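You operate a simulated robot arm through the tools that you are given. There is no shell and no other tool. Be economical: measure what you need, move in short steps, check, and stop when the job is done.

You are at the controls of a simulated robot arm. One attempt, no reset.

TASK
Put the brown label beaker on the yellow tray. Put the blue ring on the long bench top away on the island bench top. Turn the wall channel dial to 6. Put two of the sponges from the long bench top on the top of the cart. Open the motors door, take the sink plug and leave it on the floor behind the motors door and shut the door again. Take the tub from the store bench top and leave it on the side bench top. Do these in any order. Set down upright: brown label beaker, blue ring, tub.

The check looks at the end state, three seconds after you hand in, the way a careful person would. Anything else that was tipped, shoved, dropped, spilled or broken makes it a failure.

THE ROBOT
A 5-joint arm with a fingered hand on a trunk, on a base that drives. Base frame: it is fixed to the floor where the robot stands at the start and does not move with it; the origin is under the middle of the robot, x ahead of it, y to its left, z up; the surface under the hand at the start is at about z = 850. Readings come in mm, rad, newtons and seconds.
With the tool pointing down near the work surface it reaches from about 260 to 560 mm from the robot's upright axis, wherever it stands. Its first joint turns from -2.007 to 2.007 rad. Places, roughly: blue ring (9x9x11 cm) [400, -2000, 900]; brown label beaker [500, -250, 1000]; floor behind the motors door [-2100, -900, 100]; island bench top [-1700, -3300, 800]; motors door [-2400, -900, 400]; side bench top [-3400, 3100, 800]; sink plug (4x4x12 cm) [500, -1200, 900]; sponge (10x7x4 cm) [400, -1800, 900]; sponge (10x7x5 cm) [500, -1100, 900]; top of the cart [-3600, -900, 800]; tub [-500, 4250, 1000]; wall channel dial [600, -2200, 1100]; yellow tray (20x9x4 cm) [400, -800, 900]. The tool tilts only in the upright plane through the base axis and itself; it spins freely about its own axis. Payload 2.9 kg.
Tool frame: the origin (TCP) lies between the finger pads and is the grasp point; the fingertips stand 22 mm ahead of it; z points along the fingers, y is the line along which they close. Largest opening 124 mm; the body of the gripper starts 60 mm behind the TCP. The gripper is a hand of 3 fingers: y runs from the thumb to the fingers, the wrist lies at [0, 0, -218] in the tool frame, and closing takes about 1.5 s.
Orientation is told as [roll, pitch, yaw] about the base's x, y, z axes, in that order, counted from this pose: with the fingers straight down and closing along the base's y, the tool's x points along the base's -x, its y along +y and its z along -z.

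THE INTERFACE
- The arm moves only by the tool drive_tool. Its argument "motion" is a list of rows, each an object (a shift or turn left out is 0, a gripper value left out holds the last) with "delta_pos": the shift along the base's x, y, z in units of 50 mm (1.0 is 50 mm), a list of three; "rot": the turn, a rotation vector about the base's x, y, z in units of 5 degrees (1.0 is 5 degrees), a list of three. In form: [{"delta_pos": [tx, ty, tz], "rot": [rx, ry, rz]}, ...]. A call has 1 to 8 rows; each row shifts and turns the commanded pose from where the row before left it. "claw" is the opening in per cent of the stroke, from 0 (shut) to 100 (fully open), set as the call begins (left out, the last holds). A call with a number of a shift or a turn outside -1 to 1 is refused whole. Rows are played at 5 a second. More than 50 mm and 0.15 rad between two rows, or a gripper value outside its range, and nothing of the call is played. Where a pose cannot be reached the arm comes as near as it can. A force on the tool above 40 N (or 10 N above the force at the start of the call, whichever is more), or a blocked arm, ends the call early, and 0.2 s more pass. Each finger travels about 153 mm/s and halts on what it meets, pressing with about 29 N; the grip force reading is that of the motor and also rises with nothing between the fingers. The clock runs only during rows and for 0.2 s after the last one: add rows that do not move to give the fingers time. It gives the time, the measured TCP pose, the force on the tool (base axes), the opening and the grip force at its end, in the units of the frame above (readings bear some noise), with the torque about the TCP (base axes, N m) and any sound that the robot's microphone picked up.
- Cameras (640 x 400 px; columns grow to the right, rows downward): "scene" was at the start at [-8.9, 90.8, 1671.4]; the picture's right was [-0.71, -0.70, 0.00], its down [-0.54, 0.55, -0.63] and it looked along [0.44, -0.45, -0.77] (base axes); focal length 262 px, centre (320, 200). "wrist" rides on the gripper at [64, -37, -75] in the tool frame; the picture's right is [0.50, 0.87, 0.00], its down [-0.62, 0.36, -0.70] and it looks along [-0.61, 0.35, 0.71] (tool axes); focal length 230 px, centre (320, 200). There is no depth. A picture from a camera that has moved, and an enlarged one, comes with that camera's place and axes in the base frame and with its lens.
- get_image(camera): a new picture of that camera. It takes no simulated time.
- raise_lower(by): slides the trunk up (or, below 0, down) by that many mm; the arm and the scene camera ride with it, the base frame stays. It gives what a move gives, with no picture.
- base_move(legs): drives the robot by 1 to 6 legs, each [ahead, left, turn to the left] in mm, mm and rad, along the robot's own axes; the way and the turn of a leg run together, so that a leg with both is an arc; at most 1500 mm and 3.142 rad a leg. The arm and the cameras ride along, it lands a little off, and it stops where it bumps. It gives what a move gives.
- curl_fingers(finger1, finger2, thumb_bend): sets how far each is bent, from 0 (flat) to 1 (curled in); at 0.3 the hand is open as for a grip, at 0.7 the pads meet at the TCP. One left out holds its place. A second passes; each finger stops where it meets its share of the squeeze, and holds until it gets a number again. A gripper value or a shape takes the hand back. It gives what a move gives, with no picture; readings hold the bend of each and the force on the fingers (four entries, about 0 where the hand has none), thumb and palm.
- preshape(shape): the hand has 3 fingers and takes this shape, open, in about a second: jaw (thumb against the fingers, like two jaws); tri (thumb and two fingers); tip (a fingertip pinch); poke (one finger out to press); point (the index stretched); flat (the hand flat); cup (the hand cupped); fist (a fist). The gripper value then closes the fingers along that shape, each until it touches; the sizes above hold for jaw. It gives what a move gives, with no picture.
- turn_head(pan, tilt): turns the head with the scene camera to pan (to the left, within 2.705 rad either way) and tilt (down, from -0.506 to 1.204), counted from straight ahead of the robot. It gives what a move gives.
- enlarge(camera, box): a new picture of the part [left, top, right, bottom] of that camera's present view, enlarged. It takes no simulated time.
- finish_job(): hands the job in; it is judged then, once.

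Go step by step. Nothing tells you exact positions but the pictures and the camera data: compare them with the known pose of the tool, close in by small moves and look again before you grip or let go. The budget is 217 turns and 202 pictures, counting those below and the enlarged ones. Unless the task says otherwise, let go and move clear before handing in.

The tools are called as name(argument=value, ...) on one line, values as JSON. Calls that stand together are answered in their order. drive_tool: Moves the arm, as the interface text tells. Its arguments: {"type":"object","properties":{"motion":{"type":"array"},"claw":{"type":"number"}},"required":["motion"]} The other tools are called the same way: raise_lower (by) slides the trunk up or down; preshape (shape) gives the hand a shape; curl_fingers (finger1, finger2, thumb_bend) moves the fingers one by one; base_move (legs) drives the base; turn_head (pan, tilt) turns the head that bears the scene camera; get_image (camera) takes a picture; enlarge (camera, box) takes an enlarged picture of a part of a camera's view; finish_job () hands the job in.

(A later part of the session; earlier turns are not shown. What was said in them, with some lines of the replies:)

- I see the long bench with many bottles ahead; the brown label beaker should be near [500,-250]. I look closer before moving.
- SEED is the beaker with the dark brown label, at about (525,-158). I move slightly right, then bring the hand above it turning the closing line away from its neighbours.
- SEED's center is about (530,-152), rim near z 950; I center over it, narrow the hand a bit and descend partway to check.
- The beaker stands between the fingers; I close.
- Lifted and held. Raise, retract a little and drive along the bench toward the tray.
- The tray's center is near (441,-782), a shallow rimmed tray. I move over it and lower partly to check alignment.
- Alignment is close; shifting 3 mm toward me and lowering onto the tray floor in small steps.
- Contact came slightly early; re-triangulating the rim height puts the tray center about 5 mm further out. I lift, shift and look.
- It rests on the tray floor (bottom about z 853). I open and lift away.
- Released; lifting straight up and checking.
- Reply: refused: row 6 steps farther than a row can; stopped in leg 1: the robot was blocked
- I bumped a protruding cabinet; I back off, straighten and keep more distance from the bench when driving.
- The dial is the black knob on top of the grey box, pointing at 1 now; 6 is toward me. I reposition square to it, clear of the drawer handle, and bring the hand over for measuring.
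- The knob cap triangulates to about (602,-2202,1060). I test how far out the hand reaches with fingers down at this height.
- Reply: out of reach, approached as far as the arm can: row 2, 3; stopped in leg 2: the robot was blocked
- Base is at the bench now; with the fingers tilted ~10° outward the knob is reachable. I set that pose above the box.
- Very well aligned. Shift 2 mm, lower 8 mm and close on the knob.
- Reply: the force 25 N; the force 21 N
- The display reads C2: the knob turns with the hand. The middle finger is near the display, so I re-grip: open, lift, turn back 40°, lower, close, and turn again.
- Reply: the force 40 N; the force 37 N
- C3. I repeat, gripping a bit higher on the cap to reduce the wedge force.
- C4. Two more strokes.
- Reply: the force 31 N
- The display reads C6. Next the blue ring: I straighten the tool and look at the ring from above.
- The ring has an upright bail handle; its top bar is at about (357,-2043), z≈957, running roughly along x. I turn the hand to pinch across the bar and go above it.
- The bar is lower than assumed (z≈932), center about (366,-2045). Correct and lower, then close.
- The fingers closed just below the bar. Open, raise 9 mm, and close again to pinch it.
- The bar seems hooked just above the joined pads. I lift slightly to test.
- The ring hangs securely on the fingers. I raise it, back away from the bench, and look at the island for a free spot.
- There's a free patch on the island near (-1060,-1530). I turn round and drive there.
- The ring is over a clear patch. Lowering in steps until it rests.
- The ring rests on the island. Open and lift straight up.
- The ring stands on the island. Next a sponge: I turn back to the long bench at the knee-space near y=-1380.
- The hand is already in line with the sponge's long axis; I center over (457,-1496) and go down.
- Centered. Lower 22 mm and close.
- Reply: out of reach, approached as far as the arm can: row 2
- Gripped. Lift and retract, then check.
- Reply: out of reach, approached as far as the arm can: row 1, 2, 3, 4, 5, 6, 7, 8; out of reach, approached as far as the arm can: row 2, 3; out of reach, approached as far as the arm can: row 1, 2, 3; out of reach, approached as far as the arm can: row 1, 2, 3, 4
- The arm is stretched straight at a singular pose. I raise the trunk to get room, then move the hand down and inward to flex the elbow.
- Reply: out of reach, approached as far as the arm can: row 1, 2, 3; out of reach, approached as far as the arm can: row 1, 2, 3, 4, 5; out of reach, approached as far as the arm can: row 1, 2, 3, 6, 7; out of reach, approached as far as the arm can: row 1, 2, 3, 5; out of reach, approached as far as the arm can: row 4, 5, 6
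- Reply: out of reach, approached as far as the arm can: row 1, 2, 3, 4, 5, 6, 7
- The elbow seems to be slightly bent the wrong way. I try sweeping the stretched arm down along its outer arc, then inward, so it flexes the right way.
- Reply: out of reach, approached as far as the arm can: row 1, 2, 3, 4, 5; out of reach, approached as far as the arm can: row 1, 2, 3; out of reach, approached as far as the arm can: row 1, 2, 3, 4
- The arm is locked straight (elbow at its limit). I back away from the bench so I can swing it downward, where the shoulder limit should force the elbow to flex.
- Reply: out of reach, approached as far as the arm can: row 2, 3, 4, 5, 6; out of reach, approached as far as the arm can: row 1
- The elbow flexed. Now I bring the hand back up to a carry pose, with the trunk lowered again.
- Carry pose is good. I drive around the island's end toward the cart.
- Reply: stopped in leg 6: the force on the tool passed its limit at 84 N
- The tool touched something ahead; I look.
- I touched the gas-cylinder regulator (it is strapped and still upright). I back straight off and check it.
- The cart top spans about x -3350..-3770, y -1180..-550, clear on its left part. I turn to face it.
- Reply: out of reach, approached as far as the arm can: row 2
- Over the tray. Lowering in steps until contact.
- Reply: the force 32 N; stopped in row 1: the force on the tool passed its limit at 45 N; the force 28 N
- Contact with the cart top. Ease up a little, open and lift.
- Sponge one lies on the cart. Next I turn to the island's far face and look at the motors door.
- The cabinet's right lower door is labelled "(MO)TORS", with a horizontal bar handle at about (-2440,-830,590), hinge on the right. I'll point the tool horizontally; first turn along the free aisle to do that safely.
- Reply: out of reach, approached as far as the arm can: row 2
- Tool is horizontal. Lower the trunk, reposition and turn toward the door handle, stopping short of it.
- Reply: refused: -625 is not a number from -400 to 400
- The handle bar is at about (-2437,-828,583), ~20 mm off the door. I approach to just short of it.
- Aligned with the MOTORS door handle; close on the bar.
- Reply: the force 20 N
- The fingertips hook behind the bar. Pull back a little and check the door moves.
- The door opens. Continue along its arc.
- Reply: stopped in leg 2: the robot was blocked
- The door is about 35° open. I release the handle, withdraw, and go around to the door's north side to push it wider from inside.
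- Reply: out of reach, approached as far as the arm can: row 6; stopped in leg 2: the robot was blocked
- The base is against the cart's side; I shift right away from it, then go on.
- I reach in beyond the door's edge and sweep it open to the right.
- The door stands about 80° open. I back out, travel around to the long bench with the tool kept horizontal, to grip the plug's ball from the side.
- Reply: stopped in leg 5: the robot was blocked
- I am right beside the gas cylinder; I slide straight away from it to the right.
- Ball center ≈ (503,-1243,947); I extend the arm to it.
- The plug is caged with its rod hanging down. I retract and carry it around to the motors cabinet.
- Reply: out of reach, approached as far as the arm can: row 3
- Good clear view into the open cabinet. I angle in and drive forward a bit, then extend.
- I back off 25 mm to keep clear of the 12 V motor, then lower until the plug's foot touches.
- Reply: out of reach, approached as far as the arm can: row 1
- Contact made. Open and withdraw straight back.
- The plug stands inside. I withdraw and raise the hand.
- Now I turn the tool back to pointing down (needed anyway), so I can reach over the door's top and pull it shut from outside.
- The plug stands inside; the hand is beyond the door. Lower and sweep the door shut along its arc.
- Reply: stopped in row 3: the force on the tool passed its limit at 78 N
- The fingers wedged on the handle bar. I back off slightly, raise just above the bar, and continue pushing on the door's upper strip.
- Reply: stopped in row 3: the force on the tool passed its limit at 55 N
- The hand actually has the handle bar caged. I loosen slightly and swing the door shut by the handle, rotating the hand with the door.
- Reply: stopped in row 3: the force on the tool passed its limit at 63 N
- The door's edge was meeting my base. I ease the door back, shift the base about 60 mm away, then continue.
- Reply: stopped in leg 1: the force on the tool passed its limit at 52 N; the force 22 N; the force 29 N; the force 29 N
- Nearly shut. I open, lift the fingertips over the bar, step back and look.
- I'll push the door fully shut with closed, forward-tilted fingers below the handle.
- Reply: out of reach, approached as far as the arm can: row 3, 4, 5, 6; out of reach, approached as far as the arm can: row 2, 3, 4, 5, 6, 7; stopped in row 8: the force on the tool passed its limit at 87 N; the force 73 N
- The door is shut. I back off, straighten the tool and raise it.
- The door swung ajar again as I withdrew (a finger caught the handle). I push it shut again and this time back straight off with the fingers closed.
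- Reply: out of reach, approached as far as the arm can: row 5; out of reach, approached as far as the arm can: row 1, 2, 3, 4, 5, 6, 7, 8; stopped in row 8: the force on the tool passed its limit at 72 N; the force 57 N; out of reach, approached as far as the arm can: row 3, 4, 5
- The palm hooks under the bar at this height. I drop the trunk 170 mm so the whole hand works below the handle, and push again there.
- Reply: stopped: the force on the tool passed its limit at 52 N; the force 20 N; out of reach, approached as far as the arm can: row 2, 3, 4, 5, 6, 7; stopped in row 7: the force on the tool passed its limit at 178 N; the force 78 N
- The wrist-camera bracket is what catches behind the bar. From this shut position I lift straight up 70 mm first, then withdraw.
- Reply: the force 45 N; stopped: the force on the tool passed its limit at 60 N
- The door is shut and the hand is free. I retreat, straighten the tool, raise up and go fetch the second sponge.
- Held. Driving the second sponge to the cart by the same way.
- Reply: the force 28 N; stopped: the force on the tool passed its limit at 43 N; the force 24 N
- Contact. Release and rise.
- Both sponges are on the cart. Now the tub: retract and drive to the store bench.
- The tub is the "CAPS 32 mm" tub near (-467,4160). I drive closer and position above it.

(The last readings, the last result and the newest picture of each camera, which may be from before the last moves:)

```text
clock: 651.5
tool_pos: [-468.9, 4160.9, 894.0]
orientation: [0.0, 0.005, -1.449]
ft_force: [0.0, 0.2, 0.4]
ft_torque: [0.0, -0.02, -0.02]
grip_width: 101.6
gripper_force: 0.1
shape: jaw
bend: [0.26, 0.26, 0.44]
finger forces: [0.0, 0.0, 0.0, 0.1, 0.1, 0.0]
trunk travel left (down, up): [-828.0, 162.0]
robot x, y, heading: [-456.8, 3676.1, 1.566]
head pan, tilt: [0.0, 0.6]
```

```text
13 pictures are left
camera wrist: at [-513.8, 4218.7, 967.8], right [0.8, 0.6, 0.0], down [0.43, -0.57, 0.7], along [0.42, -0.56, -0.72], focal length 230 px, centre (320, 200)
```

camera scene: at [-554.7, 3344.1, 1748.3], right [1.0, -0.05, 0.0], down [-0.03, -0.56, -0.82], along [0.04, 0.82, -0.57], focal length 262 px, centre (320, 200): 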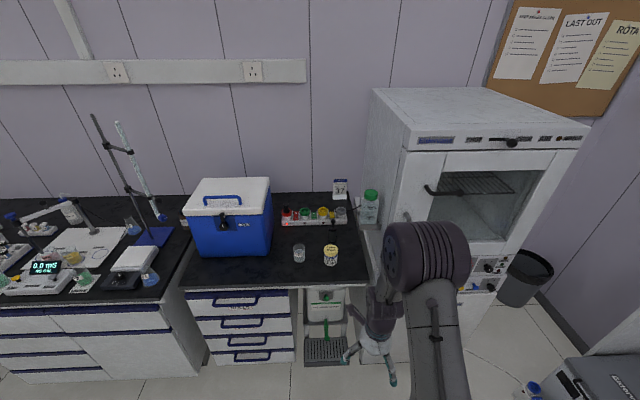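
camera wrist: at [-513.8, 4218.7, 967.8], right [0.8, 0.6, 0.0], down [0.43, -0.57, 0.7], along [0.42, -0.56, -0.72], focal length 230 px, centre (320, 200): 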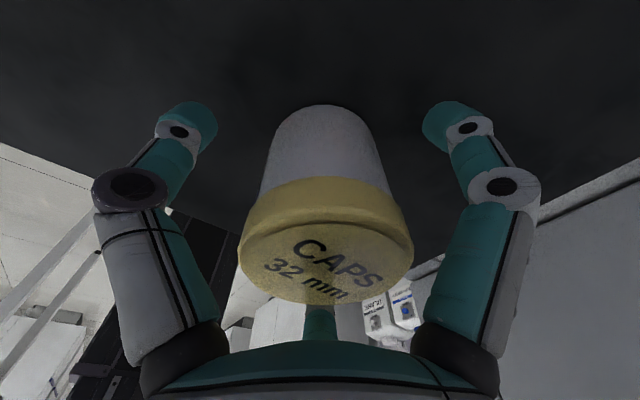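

Well centered. Close and lift.

drive_tool(motion=[{}, {}, {}, {}, {}, {}, {}], claw=20)

drive_tool(motion=[{"delta_pos": [0, 0, 0.4]}, {"delta_pos": [0, 0, 0.7]}, {"delta_pos": [0, -0.3, 0.7]}, {"delta_pos": [0, -0.5, 0.7]}, {"delta_pos": [0, -0.7, 0.4]}, {"delta_pos": [0, -0.8, 0]}, {}])

get_image(camera="wrist")

```text
clock: 653.1
tool_pos: [-470.0, 4160.3, 892.3]
orientation: [0.0, 0.002, -1.45]
ft_force: [0.7, 1.6, 0.1]
ft_torque: [0.01, -0.01, 0.01]
grip_width: 53.0
gripper_force: 29.2
shape: jaw
bend: [0.39, 0.38, 0.7]
finger forces: [26.4, 26.0, 0.0, 0.0, 26.2, 0.0]
trunk travel left (down, up): [-828.0, 162.0]
robot x, y, heading: [-456.1, 3677.8, 1.562]
head pan, tilt: [0.0, 0.6]
```

```text
clock: 654.7
tool_pos: [-470.1, 4046.5, 1038.6]
orientation: [-0.001, 0.003, -1.451]
ft_force: [0.0, -1.0, -1.6]
ft_torque: [-0.01, -0.02, 0.0]
grip_width: 52.9
gripper_force: 28.6
shape: jaw
bend: [0.39, 0.38, 0.7]
finger forces: [27.1, 26.0, 0.0, 0.0, 26.0, 0.0]
trunk travel left (down, up): [-828.0, 162.0]
robot x, y, heading: [-453.7, 3675.4, 1.571]
head pan, tilt: [0.0, 0.6]
```

```text
12 pictures are left
camera wrist: at [-514.0, 4104.3, 1112.9], right [0.8, 0.6, 0.0], down [0.43, -0.57, 0.7], along [0.42, -0.56, -0.71], focal length 230 px, centre (320, 200)
```

wrist: 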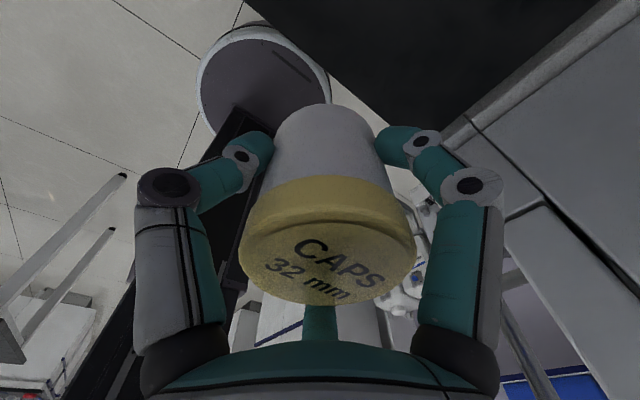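

Tub held. I turn west and drive between the table and the store bench toward the side bench, then look.

base_move(legs=[[-270, 0, 0], [0, 0, 1.571], [950, 0, 0], [850, 0, 0]])

turn_head(pan=0.25, tilt=0.45)

get_image(camera="scene")

```text
clock: 669.2
tool_pos: [-2633.9, 3408.4, 1038.9]
orientation: [0.0, 0.004, 0.111]
ft_force: [0.5, -0.4, -0.7]
ft_torque: [-0.01, 0.04, 0.01]
grip_width: 52.6
gripper_force: 28.9
shape: jaw
bend: [0.39, 0.38, 0.7]
finger forces: [27.0, 25.9, 0.0, 0.0, 26.0, 0.0]
trunk travel left (down, up): [-828.0, 162.0]
robot x, y, heading: [-2262.6, 3422.0, 3.13]
head pan, tilt: [0.0, 0.6]
```

```text
clock: 669.9
tool_pos: [-2634.2, 3407.9, 1036.9]
orientation: [-0.001, 0.002, 0.111]
ft_force: [0.3, -0.3, -0.9]
ft_torque: [0.01, 0.0, 0.02]
grip_width: 52.7
gripper_force: 29.4
shape: jaw
bend: [0.39, 0.38, 0.7]
finger forces: [27.0, 26.0, 0.0, 0.0, 25.9, 0.0]
trunk travel left (down, up): [-828.0, 162.0]
robot x, y, heading: [-2266.6, 3421.4, 3.126]
head pan, tilt: [0.25, 0.45]
```

```text
11 pictures are left
camera scene: at [-2298.3, 3254.0, 1761.9], right [-0.23, 0.97, 0.0], down [0.42, 0.1, -0.9], along [-0.88, -0.21, -0.44], focal length 262 px, centre (320, 200)
```

scene: 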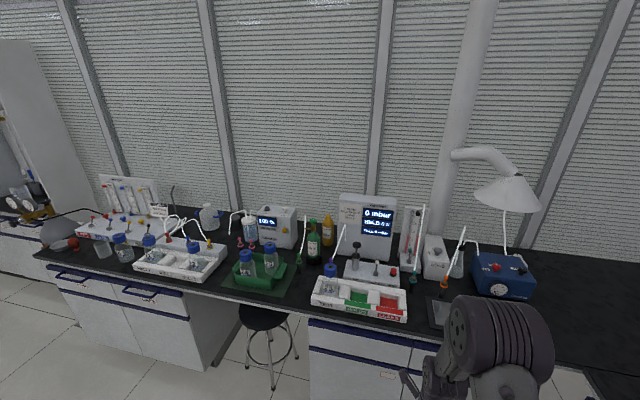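

Free bench top lies in front of the blue box near (-3180,3800). I drive closer and look.

base_move(legs=[[0, -280, 0.015], [420, 0, 0]])

turn_head(pan=-0.1, tilt=0.75)

get_image(camera="scene")

```text
clock: 674.0
tool_pos: [-3045.3, 3682.9, 1037.6]
orientation: [-0.002, 0.002, 0.126]
ft_force: [0.8, -0.4, -1.0]
ft_torque: [-0.01, -0.01, 0.01]
grip_width: 52.7
gripper_force: 29.2
shape: jaw
bend: [0.39, 0.38, 0.7]
finger forces: [27.0, 26.0, 0.0, 0.1, 26.0, 0.0]
trunk travel left (down, up): [-828.0, 162.0]
robot x, y, heading: [-2677.7, 3697.7, -3.141]
head pan, tilt: [0.25, 0.45]
```

```text
clock: 674.9
tool_pos: [-3045.6, 3682.9, 1038.4]
orientation: [-0.002, 0.003, 0.124]
ft_force: [1.2, 0.3, -1.1]
ft_torque: [-0.01, 0.02, 0.04]
grip_width: 52.8
gripper_force: 29.3
shape: jaw
bend: [0.39, 0.38, 0.7]
finger forces: [26.9, 26.0, 0.0, 0.0, 26.0, 0.1]
trunk travel left (down, up): [-828.0, 162.0]
robot x, y, heading: [-2677.8, 3704.1, -3.137]
head pan, tilt: [-0.099, 0.75]
```

```text
10 pictures are left
camera scene: at [-2701.3, 3564.5, 1735.6], right [0.1, 1.0, 0.0], down [0.68, -0.07, -0.73], along [-0.73, 0.07, -0.68], focal length 262 px, centre (320, 200)
```

scene: 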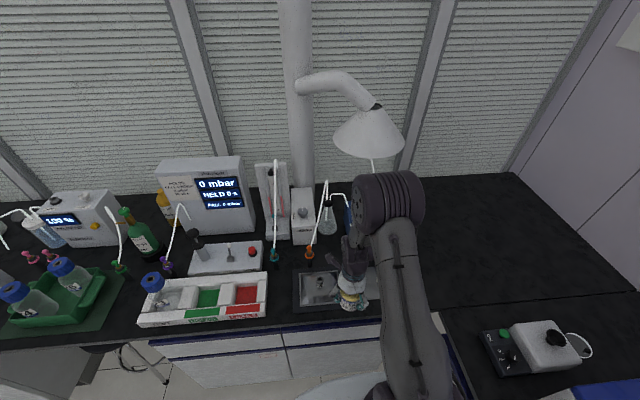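

The side bench runs clear to the back corner. I turn right and extend over the free area near (-3150,3975), then check.

base_move(legs=[[30, 0, 0], [0, 0, -0.6]])

drive_tool(motion=[{"delta_pos": [-0.69, 0.41, 0]}, {"delta_pos": [-0.69, 0.41, 0]}, {"delta_pos": [-0.69, 0.41, 0]}, {"delta_pos": [-0.5, 0.3, 0]}, {}])

turn_head(pan=-0.1, tilt=0.9)

get_image(camera="scene")

```text
clock: 677.4
tool_pos: [-3021.0, 3894.3, 1037.5]
orientation: [0.001, 0.004, -0.475]
ft_force: [0.1, 0.9, -1.3]
ft_torque: [-0.02, -0.04, 0.01]
grip_width: 52.6
gripper_force: 28.9
shape: jaw
bend: [0.39, 0.38, 0.7]
finger forces: [27.0, 25.9, 0.1, 0.0, 26.1, 0.1]
trunk travel left (down, up): [-828.0, 162.0]
robot x, y, heading: [-2708.5, 3699.3, 2.542]
head pan, tilt: [-0.099, 0.75]
```

```text
clock: 678.6
tool_pos: [-3150.7, 3972.3, 1038.7]
orientation: [0.002, 0.002, -0.476]
ft_force: [1.0, -1.0, -1.6]
ft_torque: [0.01, 0.02, 0.01]
grip_width: 52.6
gripper_force: 29.1
shape: jaw
bend: [0.39, 0.38, 0.7]
finger forces: [27.7, 26.2, 0.0, 0.1, 25.7, 0.0]
trunk travel left (down, up): [-828.0, 162.0]
robot x, y, heading: [-2705.9, 3700.7, 2.539]
head pan, tilt: [-0.099, 0.75]
```

```text
clock: 679.3
tool_pos: [-3151.6, 3972.4, 1039.3]
orientation: [0.0, 0.003, -0.474]
ft_force: [0.0, -0.4, -0.8]
ft_torque: [0.0, 0.01, 0.0]
grip_width: 52.4
gripper_force: 29.2
shape: jaw
bend: [0.39, 0.38, 0.7]
finger forces: [27.8, 26.1, 0.0, 0.0, 25.7, 0.0]
trunk travel left (down, up): [-828.0, 162.0]
robot x, y, heading: [-2702.6, 3701.8, 2.54]
head pan, tilt: [-0.099, 0.901]
```

```text
9 pictures are left
camera scene: at [-2799.4, 3596.7, 1723.6], right [0.64, 0.76, 0.0], down [0.6, -0.5, -0.62], along [-0.48, 0.4, -0.78], focal length 262 px, centre (320, 200)
```

scene: 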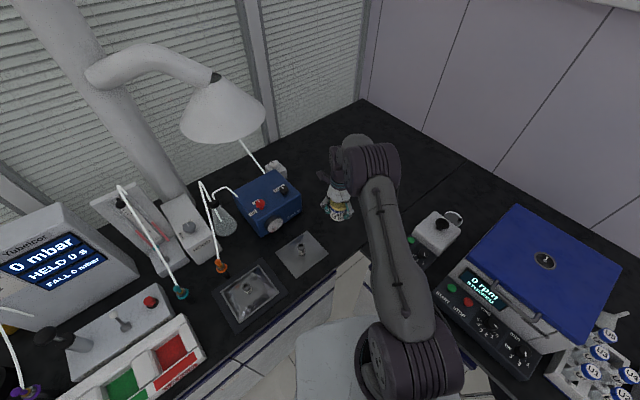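

Clear spot on the side bench beside the blue box. Lowering by the trunk.

raise_lower(by=-136)

get_image(camera="wrist")

raise_lower(by=-6)

raise_lower(by=-4)

```text
clock: 680.9
tool_pos: [-3149.8, 3972.3, 903.0]
orientation: [0.0, 0.002, -0.475]
ft_force: [0.3, 0.1, -1.3]
ft_torque: [0.02, 0.01, -0.02]
grip_width: 52.3
gripper_force: 29.0
shape: jaw
bend: [0.39, 0.38, 0.7]
finger forces: [27.8, 26.1, 0.0, 0.0, 25.7, 0.0]
trunk travel left (down, up): [-692.0, 298.0]
robot x, y, heading: [-2707.5, 3700.1, 2.545]
head pan, tilt: [-0.099, 0.901]
```

```text
8 pictures are left
camera wrist: at [-3223.8, 3968.0, 978.0], right [-0.05, 1.0, 0.0], down [0.71, 0.03, 0.7], along [0.7, 0.04, -0.72], focal length 230 px, centre (320, 200)
```

wrist: 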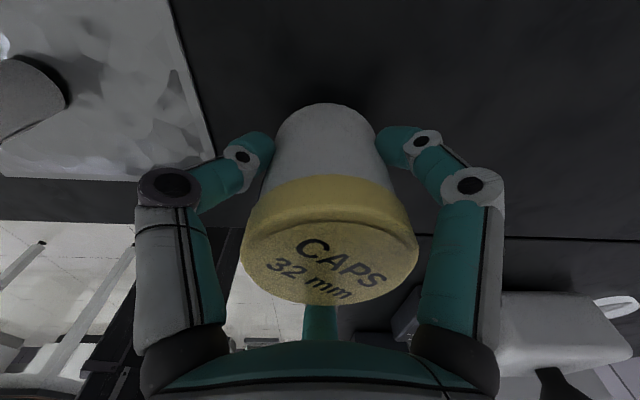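

```text
clock: 681.4
tool_pos: [-3150.7, 3971.9, 896.9]
orientation: [-0.001, 0.004, -0.475]
ft_force: [0.7, 0.8, -0.8]
ft_torque: [-0.02, 0.02, -0.02]
grip_width: 52.4
gripper_force: 28.9
shape: jaw
bend: [0.39, 0.38, 0.7]
finger forces: [27.8, 26.2, 0.0, 0.0, 25.7, 0.0]
trunk travel left (down, up): [-686.0, 304.0]
robot x, y, heading: [-2705.7, 3704.1, 2.535]
head pan, tilt: [-0.099, 0.901]
```

```text
clock: 682.0
tool_pos: [-3150.8, 3972.4, 892.0]
orientation: [0.001, 0.004, -0.473]
ft_force: [-0.6, -1.0, -0.5]
ft_torque: [-0.01, -0.02, 0.03]
grip_width: 52.4
gripper_force: 29.1
shape: jaw
bend: [0.39, 0.38, 0.7]
finger forces: [27.8, 26.2, 0.0, 0.1, 25.8, 0.0]
trunk travel left (down, up): [-682.0, 308.0]
robot x, y, heading: [-2706.6, 3699.8, 2.544]
head pan, tilt: [-0.099, 0.901]
```

raise_lower(by=-2)

raise_lower(by=-2)

```text
clock: 682.5
tool_pos: [-3150.5, 3972.4, 892.3]
orientation: [0.0, 0.006, -0.474]
ft_force: [-0.8, 0.5, 6.7]
ft_torque: [-0.01, 0.01, 0.02]
grip_width: 52.9
gripper_force: 29.0
shape: jaw
bend: [0.39, 0.38, 0.7]
finger forces: [28.3, 26.8, 0.0, 0.1, 27.0, 0.0]
trunk travel left (down, up): [-680.0, 310.0]
robot x, y, heading: [-2703.6, 3699.8, 2.543]
head pan, tilt: [-0.099, 0.901]
```

```text
clock: 683.0
tool_pos: [-3150.1, 3971.9, 892.4]
orientation: [-0.001, 0.008, -0.474]
ft_force: [-3.5, 0.8, 20.5]
ft_torque: [0.04, 0.06, 0.01]
grip_width: 52.8
gripper_force: 28.9
shape: jaw
bend: [0.39, 0.38, 0.7]
finger forces: [30.2, 28.2, 0.0, 0.0, 29.3, 0.0]
trunk travel left (down, up): [-678.0, 312.0]
robot x, y, heading: [-2704.4, 3702.8, 2.542]
head pan, tilt: [-0.099, 0.901]
```

It rests on the bench. Ease, open, rise, and check.

raise_lower(by=2)

drive_tool(motion=[{}, {}, {}, {}, {}], claw=75)

raise_lower(by=220)

drive_tool(motion=[{"delta_pos": [0.7, -0.43, 0]}, {"delta_pos": [0.7, -0.43, 0]}, {"delta_pos": [0.7, -0.43, 0]}, {}])

get_image(camera="scene")

```text
clock: 683.5
tool_pos: [-3149.8, 3972.0, 890.8]
orientation: [-0.001, 0.005, -0.476]
ft_force: [-2.8, 1.8, 12.8]
ft_torque: [0.04, 0.15, 0.02]
grip_width: 52.8
gripper_force: 29.0
shape: jaw
bend: [0.38, 0.38, 0.7]
finger forces: [30.6, 27.9, 0.0, 0.1, 28.9, 0.0]
trunk travel left (down, up): [-680.0, 310.0]
robot x, y, heading: [-2701.6, 3700.2, 2.549]
head pan, tilt: [-0.099, 0.901]
```

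```text
clock: 684.7
tool_pos: [-3150.0, 3971.8, 890.6]
orientation: [-0.001, 0.002, -0.474]
ft_force: [-0.3, 0.8, -0.5]
ft_torque: [0.05, 0.03, 0.03]
grip_width: 92.9
gripper_force: 0.0
shape: jaw
bend: [0.27, 0.27, 0.55]
finger forces: [0.0, 0.0, 0.1, 0.1, 0.0, 0.0]
trunk travel left (down, up): [-680.0, 310.0]
robot x, y, heading: [-2705.9, 3702.3, 2.54]
head pan, tilt: [-0.099, 0.901]
```

```text
clock: 687.1
tool_pos: [-3149.6, 3972.1, 1111.2]
orientation: [0.001, 0.004, -0.476]
ft_force: [0.2, -0.1, -0.3]
ft_torque: [0.03, 0.0, -0.02]
grip_width: 92.8
gripper_force: 0.1
shape: jaw
bend: [0.27, 0.27, 0.55]
finger forces: [0.0, 0.0, 0.0, 0.0, 0.1, 0.0]
trunk travel left (down, up): [-900.0, 90.0]
robot x, y, heading: [-2705.3, 3703.6, 2.539]
head pan, tilt: [-0.099, 0.901]
```

```text
clock: 688.1
tool_pos: [-3045.3, 3906.6, 1114.2]
orientation: [0.0, 0.003, -0.474]
ft_force: [0.1, 0.9, -0.1]
ft_torque: [0.04, -0.02, 0.0]
grip_width: 92.7
gripper_force: 0.1
shape: jaw
bend: [0.27, 0.27, 0.55]
finger forces: [0.0, 0.0, 0.0, 0.0, 0.0, 0.0]
trunk travel left (down, up): [-900.0, 90.0]
robot x, y, heading: [-2705.9, 3697.8, 2.543]
head pan, tilt: [-0.099, 0.901]
```

```text
7 pictures are left
camera scene: at [-2799.5, 3596.8, 1795.6], right [0.64, 0.76, 0.0], down [0.6, -0.51, -0.62], along [-0.47, 0.4, -0.78], focal length 262 px, centre (320, 200)
```

scene: 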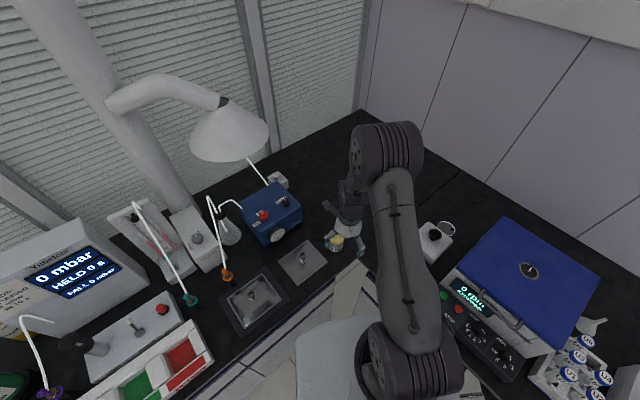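

The tub stands upright on the side bench. As a last check I drive to where I can look along the island's face at the motors door.

base_move(legs=[[-280, 0, 0], [0, 0, 1.086], [0, 0, 1.086], [1300, 0, 0], [1050, 0, 0]])

turn_head(pan=0.0, tilt=0.35)

enlarge(camera="scene", box=[200, 100, 440, 300])

```text
clock: 706.7
tool_pos: [-2600.8, 773.9, 1113.6]
orientation: [0.001, 0.002, 1.633]
ft_force: [-0.3, -0.2, -0.1]
ft_torque: [-0.02, 0.04, 0.03]
grip_width: 92.7
gripper_force: 0.0
shape: jaw
bend: [0.27, 0.27, 0.55]
finger forces: [0.0, 0.0, 0.1, 0.0, 0.1, 0.0]
trunk travel left (down, up): [-900.0, 90.0]
robot x, y, heading: [-2596.1, 1166.2, -1.631]
head pan, tilt: [-0.099, 0.901]
```

```text
clock: 707.6
tool_pos: [-2600.2, 773.1, 1113.2]
orientation: [0.0, 0.005, 1.633]
ft_force: [0.9, -0.9, -0.1]
ft_torque: [0.03, 0.02, 0.0]
grip_width: 92.9
gripper_force: 0.0
shape: jaw
bend: [0.27, 0.27, 0.55]
finger forces: [0.0, 0.1, 0.0, 0.0, 0.0, 0.0]
trunk travel left (down, up): [-900.0, 90.0]
robot x, y, heading: [-2595.2, 1170.2, -1.633]
head pan, tilt: [0.0, 0.351]
```

```text
2.00 times, centred on (320, 200) of scene
camera zoom: at [-2457.3, 1128.7, 1843.1], right [-1.0, 0.06, 0.0], down [0.02, 0.34, -0.94], along [-0.06, -0.94, -0.34], focal length 523 px, centre (320, 200)
```

zoom: 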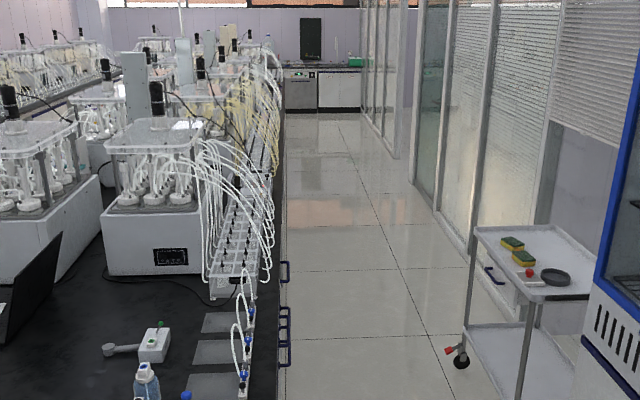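

The cabinet face is flush with all handles in line, and both sponges lie on the cart, so the tasks are done as far as I can see; I hand in.

finish_job()

```text
The job is handed in.
```

I did all six tasks and handed the job in, but I bumped several things on the way.

**End state**
- **Brown label beaker:** the SEED beaker stands on the yellow tray.
- **Blue ring:** it stands upright on the island bench top.
- **Wall channel dial:** its display reads C6.
- **Sponges:** two from the long bench lie on the top of the cart.
- **Sink plug:** it stands on the floor behind the motors door. The door looked shut in my last picture.
- **Tub:** the "CAPS 32 mm" tub stands on the side bench top.

**Contacts on the way**
- **Gas cylinder:** the hand hit its regulator at 84 N, and the base was later blocked while turning beside it. It stood upright on its mat when I looked afterwards.
- **Cart:** the base appears to have been stopped against it twice. It may have shifted slightly; I did not measure it.
- **Benches:** the base was blocked twice at the long bench.
- **Motors door:** pushing it shut took several tries, with forces up to 178 N, because the wrist camera bracket caught on the handle. I saw no damage.
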